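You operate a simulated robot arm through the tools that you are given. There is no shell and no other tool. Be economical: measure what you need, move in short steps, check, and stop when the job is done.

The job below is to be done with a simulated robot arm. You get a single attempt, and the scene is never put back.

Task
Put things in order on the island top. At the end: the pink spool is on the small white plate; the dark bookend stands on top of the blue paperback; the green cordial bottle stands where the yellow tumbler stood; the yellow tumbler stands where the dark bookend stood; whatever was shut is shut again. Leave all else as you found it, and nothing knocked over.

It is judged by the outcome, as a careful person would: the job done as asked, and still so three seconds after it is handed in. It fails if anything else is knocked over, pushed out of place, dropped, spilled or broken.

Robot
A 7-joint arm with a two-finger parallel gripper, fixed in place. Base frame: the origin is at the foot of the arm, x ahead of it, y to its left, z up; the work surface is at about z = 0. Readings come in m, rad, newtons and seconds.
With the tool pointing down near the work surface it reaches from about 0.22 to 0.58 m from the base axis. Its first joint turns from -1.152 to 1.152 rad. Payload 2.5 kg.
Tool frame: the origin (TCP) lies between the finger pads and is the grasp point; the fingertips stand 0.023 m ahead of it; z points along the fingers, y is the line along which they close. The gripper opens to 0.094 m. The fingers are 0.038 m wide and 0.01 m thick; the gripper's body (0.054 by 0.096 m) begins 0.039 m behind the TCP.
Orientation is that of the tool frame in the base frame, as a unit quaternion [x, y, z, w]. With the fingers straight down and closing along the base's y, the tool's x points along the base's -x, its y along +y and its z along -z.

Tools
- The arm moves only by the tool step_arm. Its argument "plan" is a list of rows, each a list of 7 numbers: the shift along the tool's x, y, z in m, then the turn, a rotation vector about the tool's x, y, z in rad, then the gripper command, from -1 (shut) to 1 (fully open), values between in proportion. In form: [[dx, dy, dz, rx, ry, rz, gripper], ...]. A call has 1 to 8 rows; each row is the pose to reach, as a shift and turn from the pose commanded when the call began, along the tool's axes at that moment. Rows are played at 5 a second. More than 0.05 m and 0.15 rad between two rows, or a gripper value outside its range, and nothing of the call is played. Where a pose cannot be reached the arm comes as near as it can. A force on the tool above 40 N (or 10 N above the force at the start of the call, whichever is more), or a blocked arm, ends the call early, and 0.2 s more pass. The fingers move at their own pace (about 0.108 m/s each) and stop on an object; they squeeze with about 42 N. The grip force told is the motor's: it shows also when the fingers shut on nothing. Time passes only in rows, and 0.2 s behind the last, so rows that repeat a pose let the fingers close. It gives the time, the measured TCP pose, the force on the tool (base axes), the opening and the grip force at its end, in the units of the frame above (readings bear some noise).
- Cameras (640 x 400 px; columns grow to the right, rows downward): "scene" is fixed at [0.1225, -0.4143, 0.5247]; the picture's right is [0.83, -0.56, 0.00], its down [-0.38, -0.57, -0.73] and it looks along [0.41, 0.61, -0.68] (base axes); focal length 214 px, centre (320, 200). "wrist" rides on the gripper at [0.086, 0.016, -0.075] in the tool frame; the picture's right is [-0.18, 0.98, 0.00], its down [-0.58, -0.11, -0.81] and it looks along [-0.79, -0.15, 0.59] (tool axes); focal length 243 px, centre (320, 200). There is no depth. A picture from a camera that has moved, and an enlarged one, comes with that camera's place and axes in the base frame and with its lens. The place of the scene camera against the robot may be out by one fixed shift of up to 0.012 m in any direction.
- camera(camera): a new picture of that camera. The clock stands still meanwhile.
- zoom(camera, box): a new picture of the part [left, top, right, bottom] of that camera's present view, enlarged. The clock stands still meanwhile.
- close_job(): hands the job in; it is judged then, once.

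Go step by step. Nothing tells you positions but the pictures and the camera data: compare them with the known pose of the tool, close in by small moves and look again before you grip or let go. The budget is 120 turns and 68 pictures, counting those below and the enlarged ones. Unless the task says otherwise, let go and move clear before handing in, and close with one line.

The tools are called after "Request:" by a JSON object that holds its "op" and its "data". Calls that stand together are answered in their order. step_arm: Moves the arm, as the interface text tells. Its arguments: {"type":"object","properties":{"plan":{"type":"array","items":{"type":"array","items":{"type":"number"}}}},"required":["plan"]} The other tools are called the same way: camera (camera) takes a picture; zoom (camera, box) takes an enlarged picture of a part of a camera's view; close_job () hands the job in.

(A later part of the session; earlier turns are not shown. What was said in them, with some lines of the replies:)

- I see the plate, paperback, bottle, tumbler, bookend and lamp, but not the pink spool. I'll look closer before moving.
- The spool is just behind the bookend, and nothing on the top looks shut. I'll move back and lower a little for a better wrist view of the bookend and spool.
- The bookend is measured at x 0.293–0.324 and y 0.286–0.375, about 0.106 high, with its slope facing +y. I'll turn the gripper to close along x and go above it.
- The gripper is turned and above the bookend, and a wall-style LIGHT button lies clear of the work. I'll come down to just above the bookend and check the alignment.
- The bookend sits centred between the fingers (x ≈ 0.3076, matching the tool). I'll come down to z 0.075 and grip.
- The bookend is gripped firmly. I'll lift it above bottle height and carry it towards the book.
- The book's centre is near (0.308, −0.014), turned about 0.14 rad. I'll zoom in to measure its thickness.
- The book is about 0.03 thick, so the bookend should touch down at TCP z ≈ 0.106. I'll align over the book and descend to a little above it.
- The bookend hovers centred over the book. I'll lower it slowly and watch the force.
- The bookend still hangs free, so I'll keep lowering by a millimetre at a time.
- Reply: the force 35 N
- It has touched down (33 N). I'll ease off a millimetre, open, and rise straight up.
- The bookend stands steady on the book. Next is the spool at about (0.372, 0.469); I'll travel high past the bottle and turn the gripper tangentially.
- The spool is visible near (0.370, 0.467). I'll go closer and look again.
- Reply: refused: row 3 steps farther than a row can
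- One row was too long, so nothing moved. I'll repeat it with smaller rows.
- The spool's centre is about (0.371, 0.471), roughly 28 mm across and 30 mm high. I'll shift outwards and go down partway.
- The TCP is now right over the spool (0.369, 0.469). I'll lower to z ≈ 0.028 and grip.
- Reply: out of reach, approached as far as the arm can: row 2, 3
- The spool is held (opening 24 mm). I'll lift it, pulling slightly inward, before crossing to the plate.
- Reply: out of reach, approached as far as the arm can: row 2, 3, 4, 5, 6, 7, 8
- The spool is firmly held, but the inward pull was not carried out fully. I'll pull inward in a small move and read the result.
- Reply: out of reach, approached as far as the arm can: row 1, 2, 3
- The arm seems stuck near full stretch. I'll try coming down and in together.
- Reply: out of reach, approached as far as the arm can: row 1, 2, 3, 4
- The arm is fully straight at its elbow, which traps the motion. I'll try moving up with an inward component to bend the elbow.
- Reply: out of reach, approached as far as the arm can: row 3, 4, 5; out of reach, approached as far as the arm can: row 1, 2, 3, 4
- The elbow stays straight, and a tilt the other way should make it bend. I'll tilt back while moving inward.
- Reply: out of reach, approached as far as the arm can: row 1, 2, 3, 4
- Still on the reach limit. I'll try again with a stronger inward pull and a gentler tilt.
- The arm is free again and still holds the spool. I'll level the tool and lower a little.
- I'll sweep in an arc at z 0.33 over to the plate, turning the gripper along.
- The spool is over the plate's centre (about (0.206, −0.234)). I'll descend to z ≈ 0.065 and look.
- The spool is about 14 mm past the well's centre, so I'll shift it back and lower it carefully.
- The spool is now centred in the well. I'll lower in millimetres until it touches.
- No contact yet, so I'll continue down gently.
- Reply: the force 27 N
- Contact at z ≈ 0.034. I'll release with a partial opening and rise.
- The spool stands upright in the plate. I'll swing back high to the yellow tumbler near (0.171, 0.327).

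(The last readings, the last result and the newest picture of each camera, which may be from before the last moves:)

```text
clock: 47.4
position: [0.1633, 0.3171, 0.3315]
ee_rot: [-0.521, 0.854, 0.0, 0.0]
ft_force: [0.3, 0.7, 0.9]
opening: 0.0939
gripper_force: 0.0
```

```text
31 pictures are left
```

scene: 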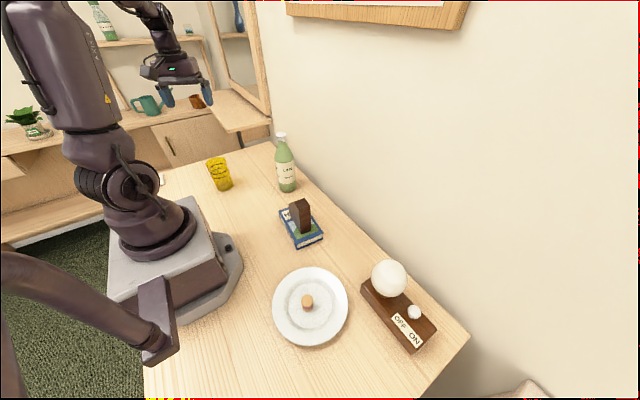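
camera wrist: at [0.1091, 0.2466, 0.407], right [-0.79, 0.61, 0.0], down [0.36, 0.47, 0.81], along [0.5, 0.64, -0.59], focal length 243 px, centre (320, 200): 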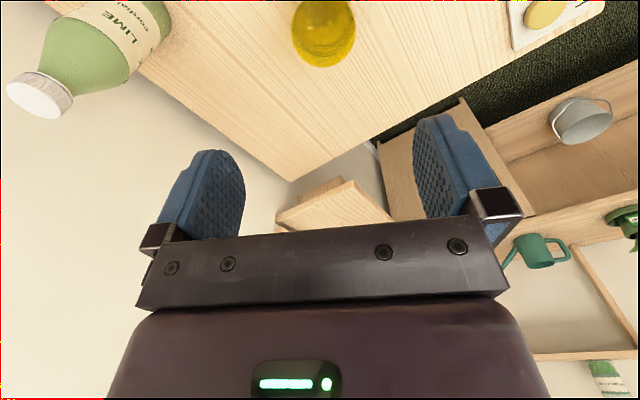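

The tumbler is slightly ahead, near (0.174, 0.335). I'll lower and look again for its centre and height.

Request:
{"op": "step_arm", "data": {"plan": [[-0.004, 0, 0.045, 0, 0, 0, 1], [-0.008, 0, 0.09, 0, 0, 0, 1], [-0.012, 0, 0.13, 0, 0, 0, 1], [-0.012, 0, 0.145, 0, 0, 0, 1], [-0.012, 0, 0.145, 0, 0, 0, 1]]}}

Request:
{"op": "camera", "data": {"camera": "wrist"}}

Request:
{"op": "zoom", "data": {"camera": "scene", "box": [160, 110, 280, 200]}}

```text
clock: 48.6
position: [0.1706, 0.3251, 0.1863]
ee_rot: [-0.519, 0.855, 0.001, 0.0]
ft_force: [0.9, 0.8, 0.6]
opening: 0.0941
gripper_force: 0.0
```

```text
30 pictures are left
camera wrist: at [0.1149, 0.2557, 0.2604], right [-0.79, 0.62, 0.0], down [0.36, 0.47, 0.81], along [0.5, 0.64, -0.59], focal length 243 px, centre (320, 200)
```

wrist: 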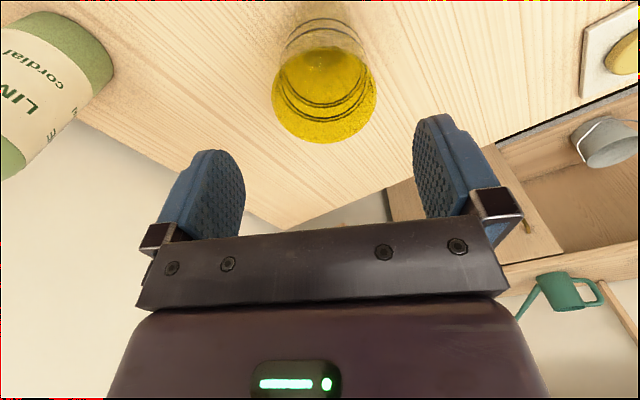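

```text
4.44 times, centred on (220, 155) of scene
camera zoom: at [0.1225, -0.4143, 0.5247], right [0.83, -0.56, 0.0], down [-0.38, -0.57, -0.73], along [0.41, 0.61, -0.68], focal length 953 px, centre (764, 400)
```

zoom: 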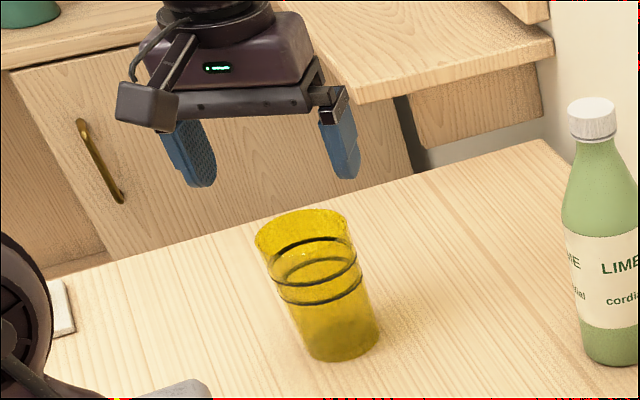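

The tumbler's centre is about (0.170, 0.329), and its rim is about 0.10 high. I'll align and come down to z 0.076.

Request:
{"op": "step_arm", "data": {"plan": [[-0.004, 0.002, 0.01, 0, 0, 0, 1], [-0.004, 0.002, 0.05, 0, 0, 0, 1], [-0.004, 0.002, 0.05, 0, 0, 0, 1]]}}

Request:
{"op": "camera", "data": {"camera": "wrist"}}

```text
clock: 49.4
position: [0.1682, 0.3304, 0.1353]
ee_rot: [-0.519, 0.855, 0.0, 0.0]
ft_force: [-0.5, 1.1, -0.2]
opening: 0.0939
gripper_force: 0.1
```

```text
28 pictures are left
camera wrist: at [0.1147, 0.2617, 0.211], right [-0.79, 0.62, 0.0], down [0.36, 0.47, 0.81], along [0.5, 0.64, -0.59], focal length 243 px, centre (320, 200)
```

wrist: 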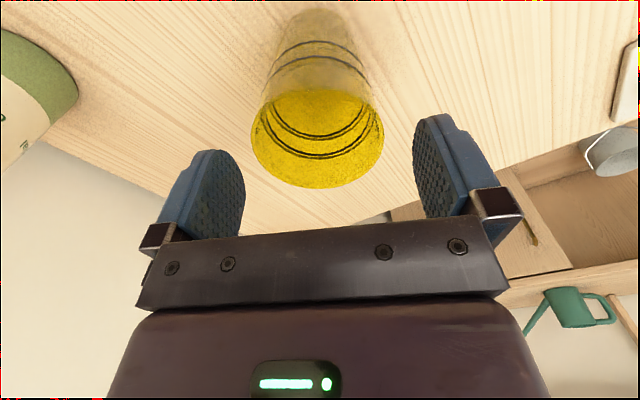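

Well centred. I'll descend, grip, and look.

Request:
{"op": "step_arm", "data": {"plan": [[0, 0, 0.03, 0, 0, 0, 1], [0, 0, 0.06, 0, 0, 0, 1], [0, 0, 0.06, 0, 0, 0, 1], [0, 0, 0.06, 0, 0, 0, 0], [0, 0, 0.06, 0, 0, 0, -1], [0, 0, 0.06, 0, 0, 0, -1], [0, 0, 0.06, 0, 0, 0, -1]]}}

Request:
{"op": "camera", "data": {"camera": "wrist"}}

```text
clock: 51.0
position: [0.1695, 0.3323, 0.0782]
ee_rot: [-0.519, 0.855, 0.0, 0.0]
ft_force: [0.6, -0.1, 0.0]
opening: 0.0699
gripper_force: 42.3
```

```text
27 pictures are left
camera wrist: at [0.1168, 0.2626, 0.153], right [-0.79, 0.62, 0.0], down [0.36, 0.47, 0.81], along [0.5, 0.64, -0.59], focal length 243 px, centre (320, 200)
```

wrist: 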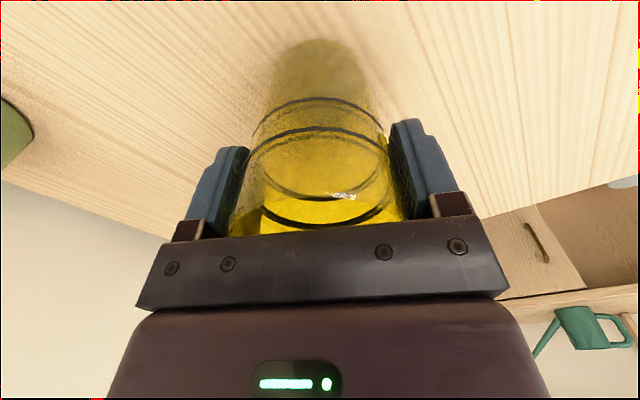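

The tumbler is held at (0.170, 0.330), opening 70 mm. I'll lift it level and carry it to the bookend's old spot (0.3075, 0.3305).

Request:
{"op": "step_arm", "data": {"plan": [[0, 0, -0.02, 0, 0, 0, -1], [0, 0, -0.05, 0, 0, 0, -1], [-0.01, -0.02, -0.07, 0, 0, 0.05, -1], [-0.026, -0.05, -0.08, 0, 0, 0.12, -1], [-0.042, -0.08, -0.08, 0, 0, 0.19, -1], [-0.056, -0.106, -0.08, 0, 0, 0.25, -1], [-0.064, -0.122, -0.08, 0, 0, 0.27, -1], [-0.064, -0.122, -0.08, 0, 0, 0.27, -1]]}}

Request:
{"op": "camera", "data": {"camera": "scene"}}

```text
clock: 52.8
position: [0.3105, 0.33, 0.1579]
ee_rot: [-0.4, 0.916, 0.0, 0.0]
ft_force: [-0.6, -0.7, -2.0]
opening: 0.0697
gripper_force: 41.8
```

```text
26 pictures are left
```

scene: 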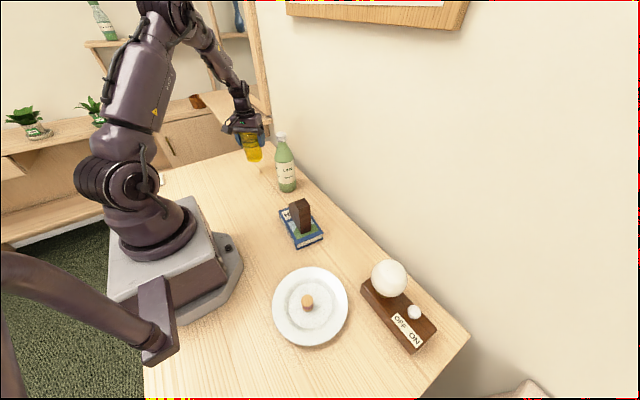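

The tumbler is over its new spot. I'll lower nearly to the grip height, then feel for contact.

Request:
{"op": "step_arm", "data": {"plan": [[0, 0, 0.03, 0, 0, 0, -1], [0, 0, 0.06, 0, 0, 0, -1], [0, 0, 0.074, 0, 0, 0, -1], [0, 0, 0.077, 0, 0, 0, -1], [0, 0, 0.077, 0, 0, 0, -1]]}}

Request:
{"op": "step_arm", "data": {"plan": [[0, 0, 0.001, 0, 0, 0, -1], [0, 0, 0.002, 0, 0, 0, -1], [0, 0, 0.002, 0, 0, 0, -1]]}}

```text
clock: 54.0
position: [0.3106, 0.3326, 0.0806]
ee_rot: [-0.4, 0.916, -0.001, 0.0]
ft_force: [0.5, -0.5, -2.3]
opening: 0.0701
gripper_force: 42.0
```

```text
clock: 54.8
position: [0.3089, 0.332, 0.0788]
ee_rot: [-0.401, 0.916, 0.0, 0.0]
ft_force: [0.1, -0.6, -2.1]
opening: 0.0698
gripper_force: 41.8
```

Request:
{"op": "step_arm", "data": {"plan": [[0, 0, 0.001, 0, 0, 0, -1], [0, 0, 0.001, 0, 0, 0, -1]]}}

Request:
{"op": "camera", "data": {"camera": "wrist"}}

```text
clock: 55.4
position: [0.3095, 0.3325, 0.0781]
ee_rot: [-0.401, 0.916, 0.001, 0.001]
ft_force: [0.3, -0.9, -1.4]
opening: 0.0701
gripper_force: 42.1
```

```text
25 pictures are left
camera wrist: at [0.2383, 0.2803, 0.153], right [-0.6, 0.8, 0.0], down [0.48, 0.35, 0.81], along [0.65, 0.48, -0.59], focal length 243 px, centre (320, 200)
```

wrist: 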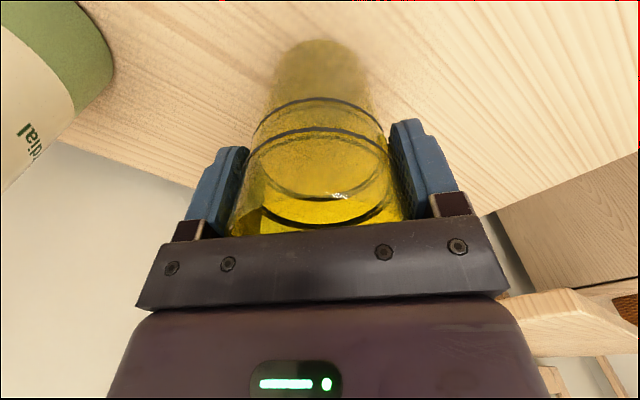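

Almost down; one more small step.

Request:
{"op": "step_arm", "data": {"plan": [[0, 0, 0.001, 0, 0, 0, -1], [0, 0, 0.001, 0, 0, 0, -1]]}}

```text
clock: 56.0
position: [0.3083, 0.3317, 0.0772]
ee_rot: [-0.4, 0.916, 0.0, 0.0]
ft_force: [0.3, -0.2, -1.4]
opening: 0.07
gripper_force: 42.6
```

Request:
{"op": "step_arm", "data": {"plan": [[0, 0, 0.001, 0, 0, 0, -1], [0, 0, 0.001, 0, 0, 0, -1]]}}

```text
clock: 56.6
position: [0.3089, 0.3319, 0.0775]
ee_rot: [-0.4, 0.916, 0.001, 0.001]
ft_force: [-2.4, -2.6, 12.6]
opening: 0.0699
gripper_force: 42.0
```

Contact. I'll open and rise straight up well clear of the bottle's height.

Request:
{"op": "step_arm", "data": {"plan": [[0, 0, -0.0005, 0, 0, 0, 0], [0, 0, -0.0005, 0, 0, 0, 1], [0, 0, -0.0005, 0, 0, 0, 1], [0, 0, -0.03, 0, 0, 0, 1], [0, 0, -0.075, 0, 0, 0, 1], [0, 0, -0.12, 0, 0, 0, 1], [0, 0, -0.165, 0, 0, 0, 1], [0, 0, -0.21, 0, 0, 0, 1]]}}

Request:
{"op": "zoom", "data": {"camera": "scene", "box": [180, 110, 340, 210]}}

Request:
{"op": "camera", "data": {"camera": "wrist"}}

```text
clock: 58.4
position: [0.307, 0.3348, 0.2882]
ee_rot: [-0.4, 0.917, 0.0, -0.002]
ft_force: [0.0, 0.1, -0.2]
opening: 0.0942
gripper_force: 0.0
```

```text
4.00 times, centred on (260, 160) of scene
camera zoom: at [0.1225, -0.4143, 0.5247], right [0.83, -0.56, 0.0], down [-0.38, -0.57, -0.73], along [0.41, 0.61, -0.68], focal length 858 px, centre (560, 360)
```

zoom: 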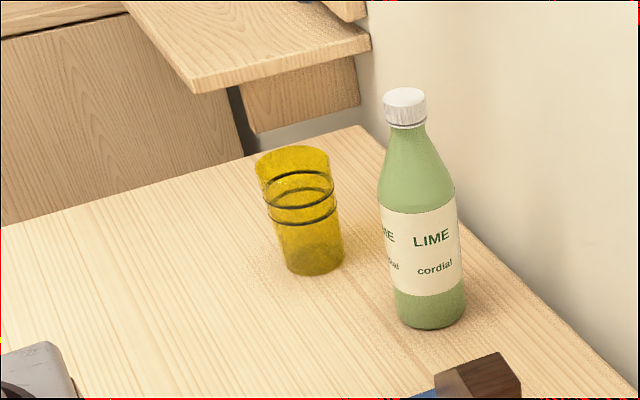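

```text
23 pictures are left
camera wrist: at [0.2359, 0.2838, 0.3637], right [-0.6, 0.8, 0.0], down [0.48, 0.35, 0.81], along [0.65, 0.48, -0.59], focal length 243 px, centre (320, 200)
```

wrist: 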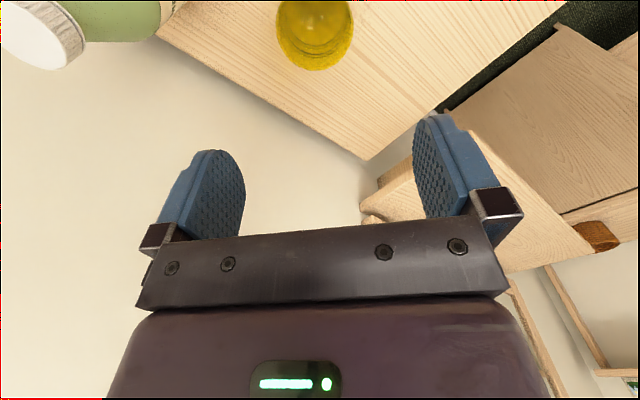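

The tumbler stands where the bookend stood. Next is the bottle near (0.367, 0.189), about 0.22 high, so I'll hold it by cap and neck from above. I'll move over it first.

Request:
{"op": "step_arm", "data": {"plan": [[0.013, -0.029, -0.02, 0, 0, 0.08, 1], [0.029, -0.063, -0.02, 0, 0, 0.16, 1], [0.045, -0.098, -0.02, 0, 0, 0.25, 1], [0.06, -0.131, -0.02, 0, 0, 0.32, 1], [0.0663, -0.1447, -0.02, 0, 0, 0.347, 1], [0.0663, -0.1447, -0.02, 0, 0, 0.347, 1]]}}

Request:
{"op": "camera", "data": {"camera": "wrist"}}

Request:
{"op": "zoom", "data": {"camera": "scene", "box": [220, 60, 360, 200]}}

```text
clock: 59.8
position: [0.3679, 0.1863, 0.3066]
ee_rot: [-0.235, 0.972, 0.0, 0.0]
ft_force: [1.0, -0.6, 0.1]
opening: 0.0941
gripper_force: 0.0
```

```text
22 pictures are left
camera wrist: at [0.2835, 0.1611, 0.3819], right [-0.29, 0.96, 0.0], down [0.57, 0.17, 0.81], along [0.77, 0.23, -0.59], focal length 243 px, centre (320, 200)
```

wrist: 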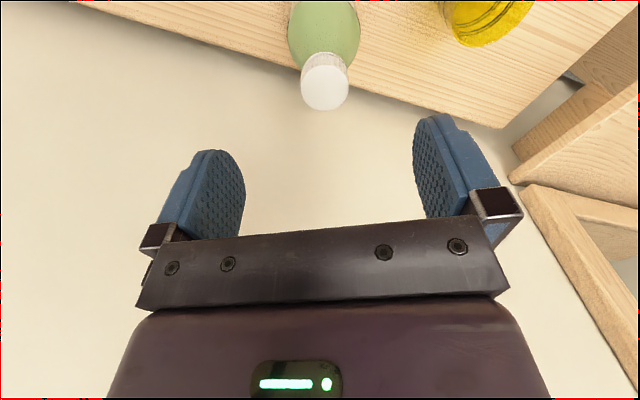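

```text
2.86 times, centred on (290, 130) of scene
camera zoom: at [0.1225, -0.4143, 0.5247], right [0.83, -0.56, 0.0], down [-0.38, -0.57, -0.73], along [0.41, 0.61, -0.68], focal length 613 px, centre (406, 400)
```

zoom: 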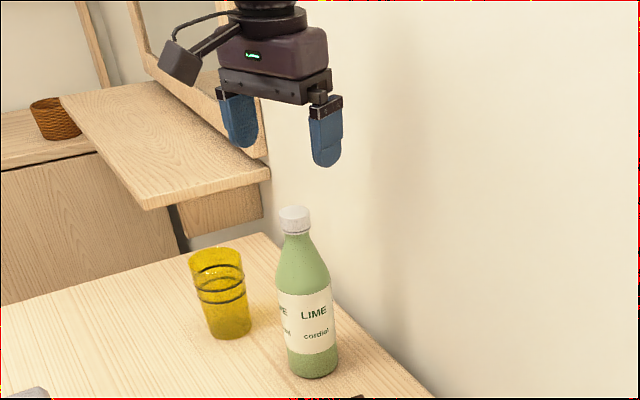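

The cap's top is at about (0.369, 0.190, 0.217), 34 mm across. I'll align and come partway down.

Request:
{"op": "step_arm", "data": {"plan": [[-0.003, 0.003, 0.02, 0, 0, 0, 1], [-0.003, 0.003, 0.055, 0, 0, 0, 1], [-0.003, 0.003, 0.055, 0, 0, 0, 1]]}}

Request:
{"op": "camera", "data": {"camera": "wrist"}}

```text
clock: 60.6
position: [0.3686, 0.1922, 0.2497]
ee_rot: [-0.236, 0.972, 0.0, 0.0]
ft_force: [0.0, -0.3, 0.2]
opening: 0.0939
gripper_force: 0.0
```

```text
20 pictures are left
camera wrist: at [0.2841, 0.1666, 0.3248], right [-0.29, 0.96, 0.0], down [0.57, 0.17, 0.81], along [0.77, 0.23, -0.59], focal length 243 px, centre (320, 200)
```

wrist: 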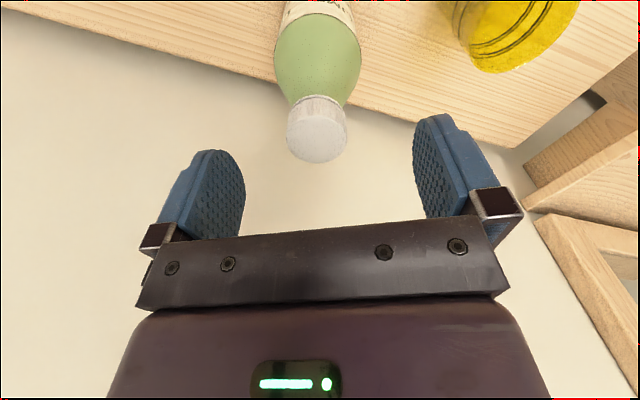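

Aligned within 2 mm. I'll descend to z 0.188 and close on the cap and neck.

Request:
{"op": "step_arm", "data": {"plan": [[0, -0.001, 0.03, 0, 0, 0, 1], [0, -0.001, 0.062, 0, 0, 0, 1], [0, -0.001, 0.062, 0, 0, 0, 1], [0, -0.001, 0.062, 0, 0, 0, 0], [0, -0.001, 0.062, 0, 0, 0, -1], [0, -0.001, 0.062, 0, 0, 0, -1], [0, -0.001, 0.062, 0, 0, 0, -1], [0, -0.001, 0.062, 0, 0, 0, -1]]}}

Request:
{"op": "zoom", "data": {"camera": "scene", "box": [240, 100, 340, 200]}}

Request:
{"op": "camera", "data": {"camera": "wrist"}}

```text
clock: 62.4
position: [0.3707, 0.1914, 0.1891]
ee_rot: [-0.236, 0.972, 0.0, 0.0]
ft_force: [0.8, 0.2, 0.3]
opening: 0.043
gripper_force: 42.3
```

```text
4.00 times, centred on (290, 150) of scene
camera zoom: at [0.1225, -0.4143, 0.5247], right [0.83, -0.56, 0.0], down [-0.38, -0.57, -0.73], along [0.41, 0.61, -0.68], focal length 858 px, centre (440, 400)
```

zoom: 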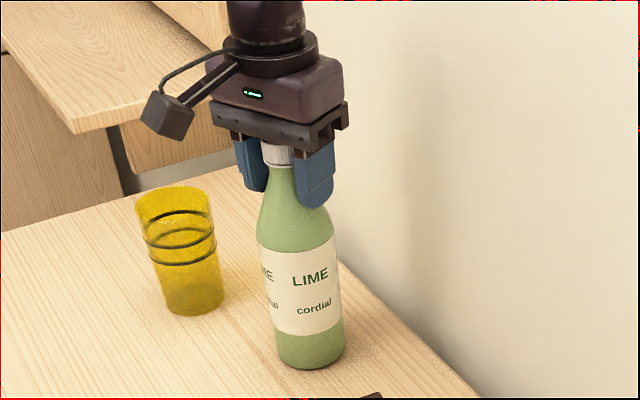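

```text
18 pictures are left
camera wrist: at [0.2856, 0.1666, 0.2639], right [-0.29, 0.96, 0.0], down [0.57, 0.17, 0.81], along [0.77, 0.23, -0.59], focal length 243 px, centre (320, 200)
```

wrist: 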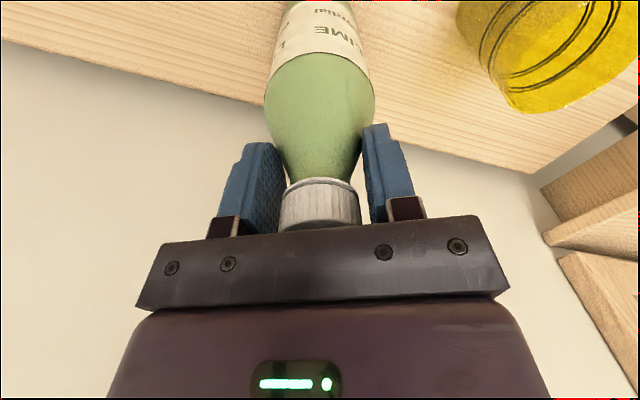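

The tips caught the sloped shoulder (43 mm), not the cap. I'll open, rise 20 mm and regrip squarely on the cap.

Request:
{"op": "step_arm", "data": {"plan": [[0, 0, 0, 0, 0, 0, 0.3], [0, 0, 0, 0, 0, 0, 0.3], [0, 0, -0.01, 0, 0, 0, 0.3], [0, 0, -0.02, 0, 0, 0, 0.3], [0, 0, -0.02, 0, 0, 0, 0.3], [0, 0, -0.02, 0, 0, 0, -1], [0, 0, -0.02, 0, 0, 0, -1], [0, 0, -0.02, 0, 0, 0, -1]]}}

Request:
{"op": "camera", "data": {"camera": "wrist"}}

```text
clock: 64.2
position: [0.3702, 0.1888, 0.209]
ee_rot: [-0.237, 0.972, 0.001, 0.0]
ft_force: [-1.7, 0.6, 1.7]
opening: 0.033
gripper_force: 42.3
```

```text
17 pictures are left
camera wrist: at [0.2855, 0.1649, 0.2849], right [-0.29, 0.96, 0.0], down [0.57, 0.17, 0.81], along [0.77, 0.23, -0.59], focal length 243 px, centre (320, 200)
```

wrist: 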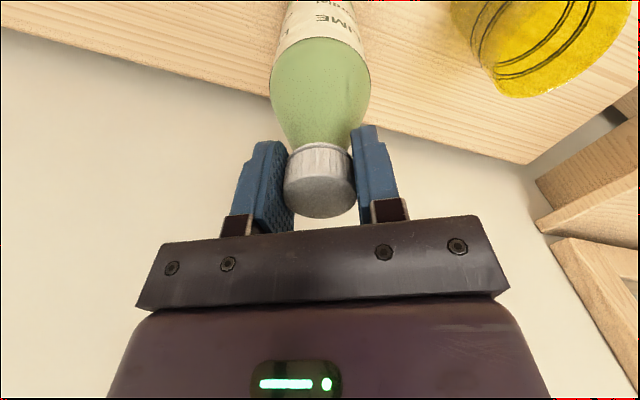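

The cap is gripped squarely (33 mm). I'll lift a little and check that the bottle comes up straight.

Request:
{"op": "step_arm", "data": {"plan": [[0, 0, -0.01, 0, 0, 0, -1], [0, 0, -0.02, 0, 0, 0, -1], [0, 0, -0.03, 0, 0, 0, -1], [0, 0, -0.03, 0, 0, 0, -1]]}}

Request:
{"op": "zoom", "data": {"camera": "scene", "box": [240, 90, 340, 200]}}

```text
clock: 65.2
position: [0.3705, 0.1883, 0.2377]
ee_rot: [-0.236, 0.972, 0.0, -0.001]
ft_force: [0.4, -0.1, -5.3]
opening: 0.0331
gripper_force: 42.0
```

```text
3.64 times, centred on (290, 145) of scene
camera zoom: at [0.1225, -0.4143, 0.5247], right [0.83, -0.56, 0.0], down [-0.38, -0.57, -0.73], along [0.41, 0.61, -0.68], focal length 780 px, centre (429, 400)
```

zoom: 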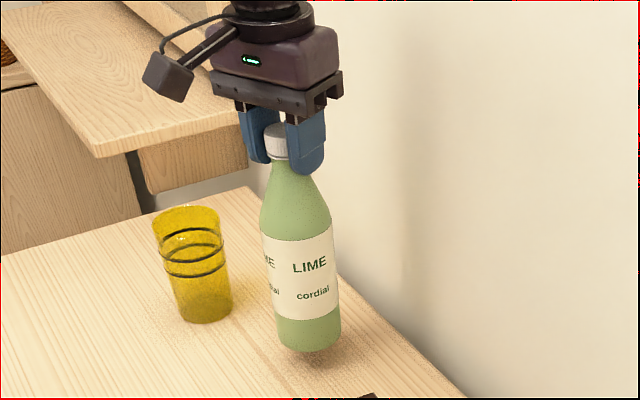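

The bottle hangs straight. I'll lift it above the tumbler's height and carry it round to the tumbler's old spot (0.170, 0.330).

Request:
{"op": "step_arm", "data": {"plan": [[0, 0, -0.03, 0, 0, 0, -1], [0, 0, -0.06, 0, 0, 0, -1], [0, 0, -0.09, 0, 0, 0, -1], [0, 0, -0.12, 0, 0, 0, -1], [0, 0, -0.12, 0, 0, 0, -1]]}}

Request:
{"op": "step_arm", "data": {"plan": [[0.0235, 0.0177, 0, 0, 0, -0.08, -1], [0.0456, 0.0403, 0, 0, 0, -0.17, -1], [0.0645, 0.0691, 0, 0, 0, -0.26, -1], [0.0807, 0.1033, 0, 0, 0, -0.35, -1], [0.0941, 0.1383, 0, 0, 0, -0.44, -1], [0.1044, 0.1773, 0, 0, 0, -0.53, -1], [0.1129, 0.2154, 0, 0, 0, -0.62, -1], [0.1129, 0.2154, 0, 0, 0, -0.62, -1]]}}

Request:
{"op": "camera", "data": {"camera": "scene"}}

Request:
{"op": "camera", "data": {"camera": "wrist"}}

```text
clock: 66.4
position: [0.3715, 0.1876, 0.3593]
ee_rot: [-0.237, 0.972, 0.0, 0.0]
ft_force: [0.0, -0.1, -5.4]
opening: 0.0328
gripper_force: 41.7
```

```text
clock: 68.2
position: [0.1721, 0.3297, 0.3597]
ee_rot: [-0.521, 0.853, 0.0, 0.0]
ft_force: [-0.3, 0.6, -5.7]
opening: 0.0331
gripper_force: 41.6
```

```text
15 pictures are left
```

scene: 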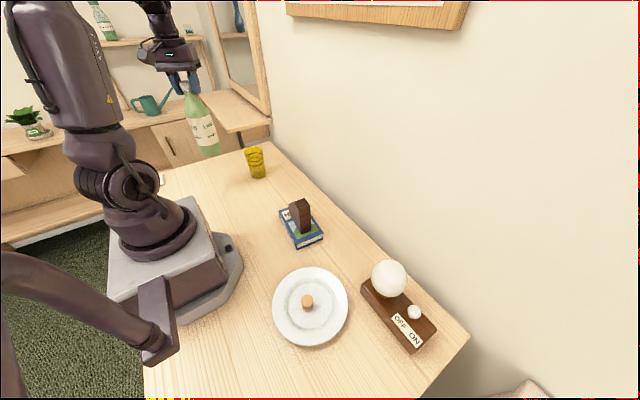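

```text
14 pictures are left
camera wrist: at [0.1178, 0.2603, 0.4342], right [-0.79, 0.61, 0.0], down [0.36, 0.47, 0.81], along [0.49, 0.64, -0.59], focal length 243 px, centre (320, 200)
```

wrist: 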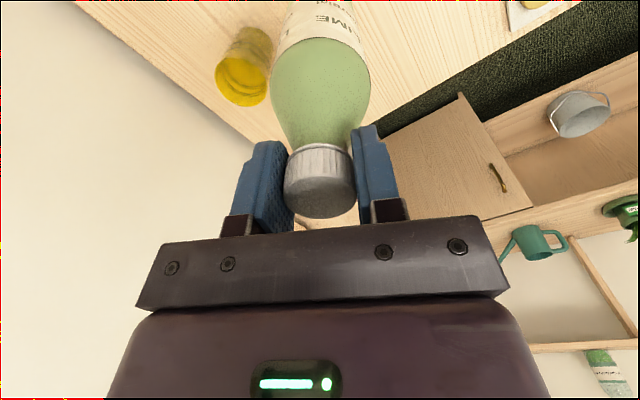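

The bottle is over the tumbler's old spot. I'll lower it to just above the top.

Request:
{"op": "step_arm", "data": {"plan": [[0, 0, 0.035, 0, 0, 0, -1], [0, 0, 0.07, 0, 0, 0, -1], [0, 0, 0.105, 0, 0, 0, -1], [0, 0, 0.13, 0, 0, 0, -1], [0, 0, 0.142, 0, 0, 0, -1], [0, 0, 0.146, 0, 0, 0, -1], [0, 0, 0.146, 0, 0, 0, -1]]}}

Request:
{"op": "zoom", "data": {"camera": "scene", "box": [160, 80, 300, 200]}}

```text
clock: 69.8
position: [0.1703, 0.3263, 0.2126]
ee_rot: [-0.521, 0.853, 0.0, -0.001]
ft_force: [0.7, 0.2, -6.1]
opening: 0.0329
gripper_force: 42.2
```

```text
3.33 times, centred on (230, 140) of scene
camera zoom: at [0.1225, -0.4143, 0.5247], right [0.83, -0.56, 0.0], down [-0.38, -0.57, -0.73], along [0.41, 0.61, -0.68], focal length 715 px, centre (620, 400)
```

zoom: 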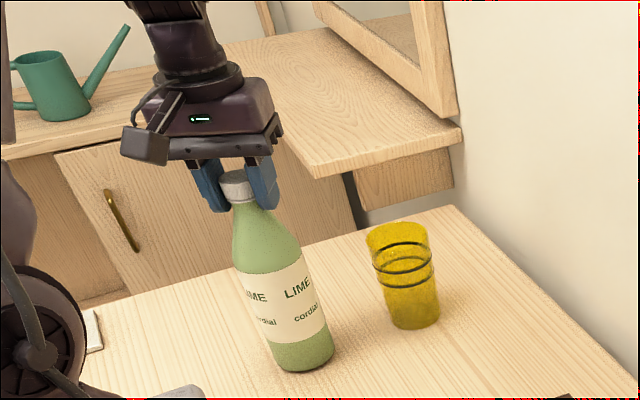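

The base lines up with the tumbler's old footprint. I'll lower in small steps to contact.

Request:
{"op": "step_arm", "data": {"plan": [[0, 0, 0.001, 0, 0, 0, -1], [0, 0, 0.002, 0, 0, 0, -1], [0, 0, 0.002, 0, 0, 0, -1]]}}

Request:
{"op": "step_arm", "data": {"plan": [[0, 0, 0.001, 0, 0, 0, -1], [0, 0, 0.001, 0, 0, 0, -1]]}}

```text
clock: 70.6
position: [0.1715, 0.3267, 0.211]
ee_rot: [-0.52, 0.854, 0.0, 0.0]
ft_force: [0.2, 0.0, -6.1]
opening: 0.0326
gripper_force: 42.1
```

```text
clock: 71.2
position: [0.173, 0.3269, 0.2099]
ee_rot: [-0.521, 0.853, 0.0, 0.0]
ft_force: [-0.4, -0.3, 0.5]
opening: 0.0326
gripper_force: 42.0
```

It is resting now. I'll press half a millimetre, open, and rise.

Request:
{"op": "step_arm", "data": {"plan": [[0, 0, 0.0004, 0, 0, 0, -1], [0, 0, 0.0002, 0, 0, 0, -0.1], [0, 0, 0.0002, 0, 0, 0, 0.5], [0, 0, 0.0002, 0, 0, 0, 0.5], [0, 0, -0.02, 0, 0, 0, 0.5], [0, 0, -0.05, 0, 0, 0, 0.5], [0, 0, -0.09, 0, 0, 0, 0.5], [0, 0, -0.13, 0, 0, 0, 0.5]]}}

Request:
{"op": "camera", "data": {"camera": "scene"}}

Request:
{"op": "zoom", "data": {"camera": "scene", "box": [180, 110, 340, 210]}}

```text
clock: 73.0
position: [0.1724, 0.3269, 0.3457]
ee_rot: [-0.521, 0.854, 0.0, 0.0]
ft_force: [-0.2, -1.5, 0.7]
opening: 0.0706
gripper_force: 0.0
```

```text
12 pictures are left
```

scene: 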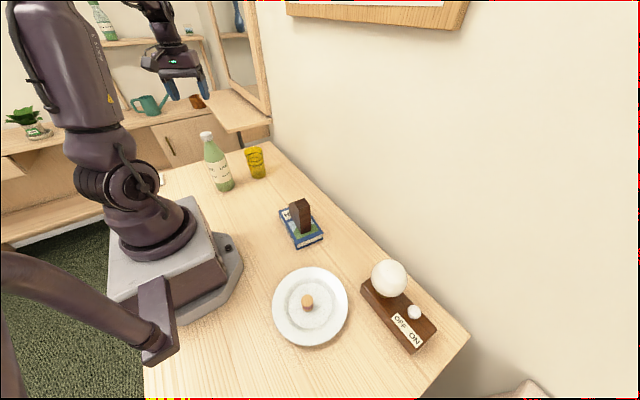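

```text
4.00 times, centred on (260, 160) of scene
camera zoom: at [0.1225, -0.4143, 0.5247], right [0.83, -0.56, 0.0], down [-0.38, -0.57, -0.73], along [0.41, 0.61, -0.68], focal length 858 px, centre (560, 360)
```

zoom: 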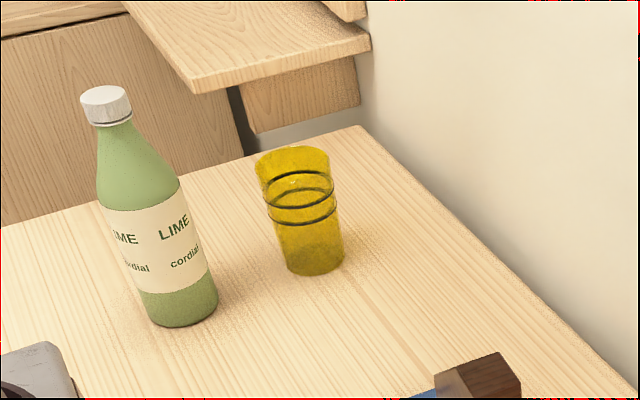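

Everything is in its place: the bottle's base is on the tumbler's old footprint, the tumbler is on the bookend's, the bookend is on the book and the spool is upright on the plate. Nothing shut was opened, and the gripper is empty and clear, so I'm handing in.

Request:
{"op": "close_job", "data": {}}

```text
The job is handed in.
```

The job is done and handed in: spool, bookend, bottle and tumbler are where you asked, nothing was knocked over, and nothing shut was opened.
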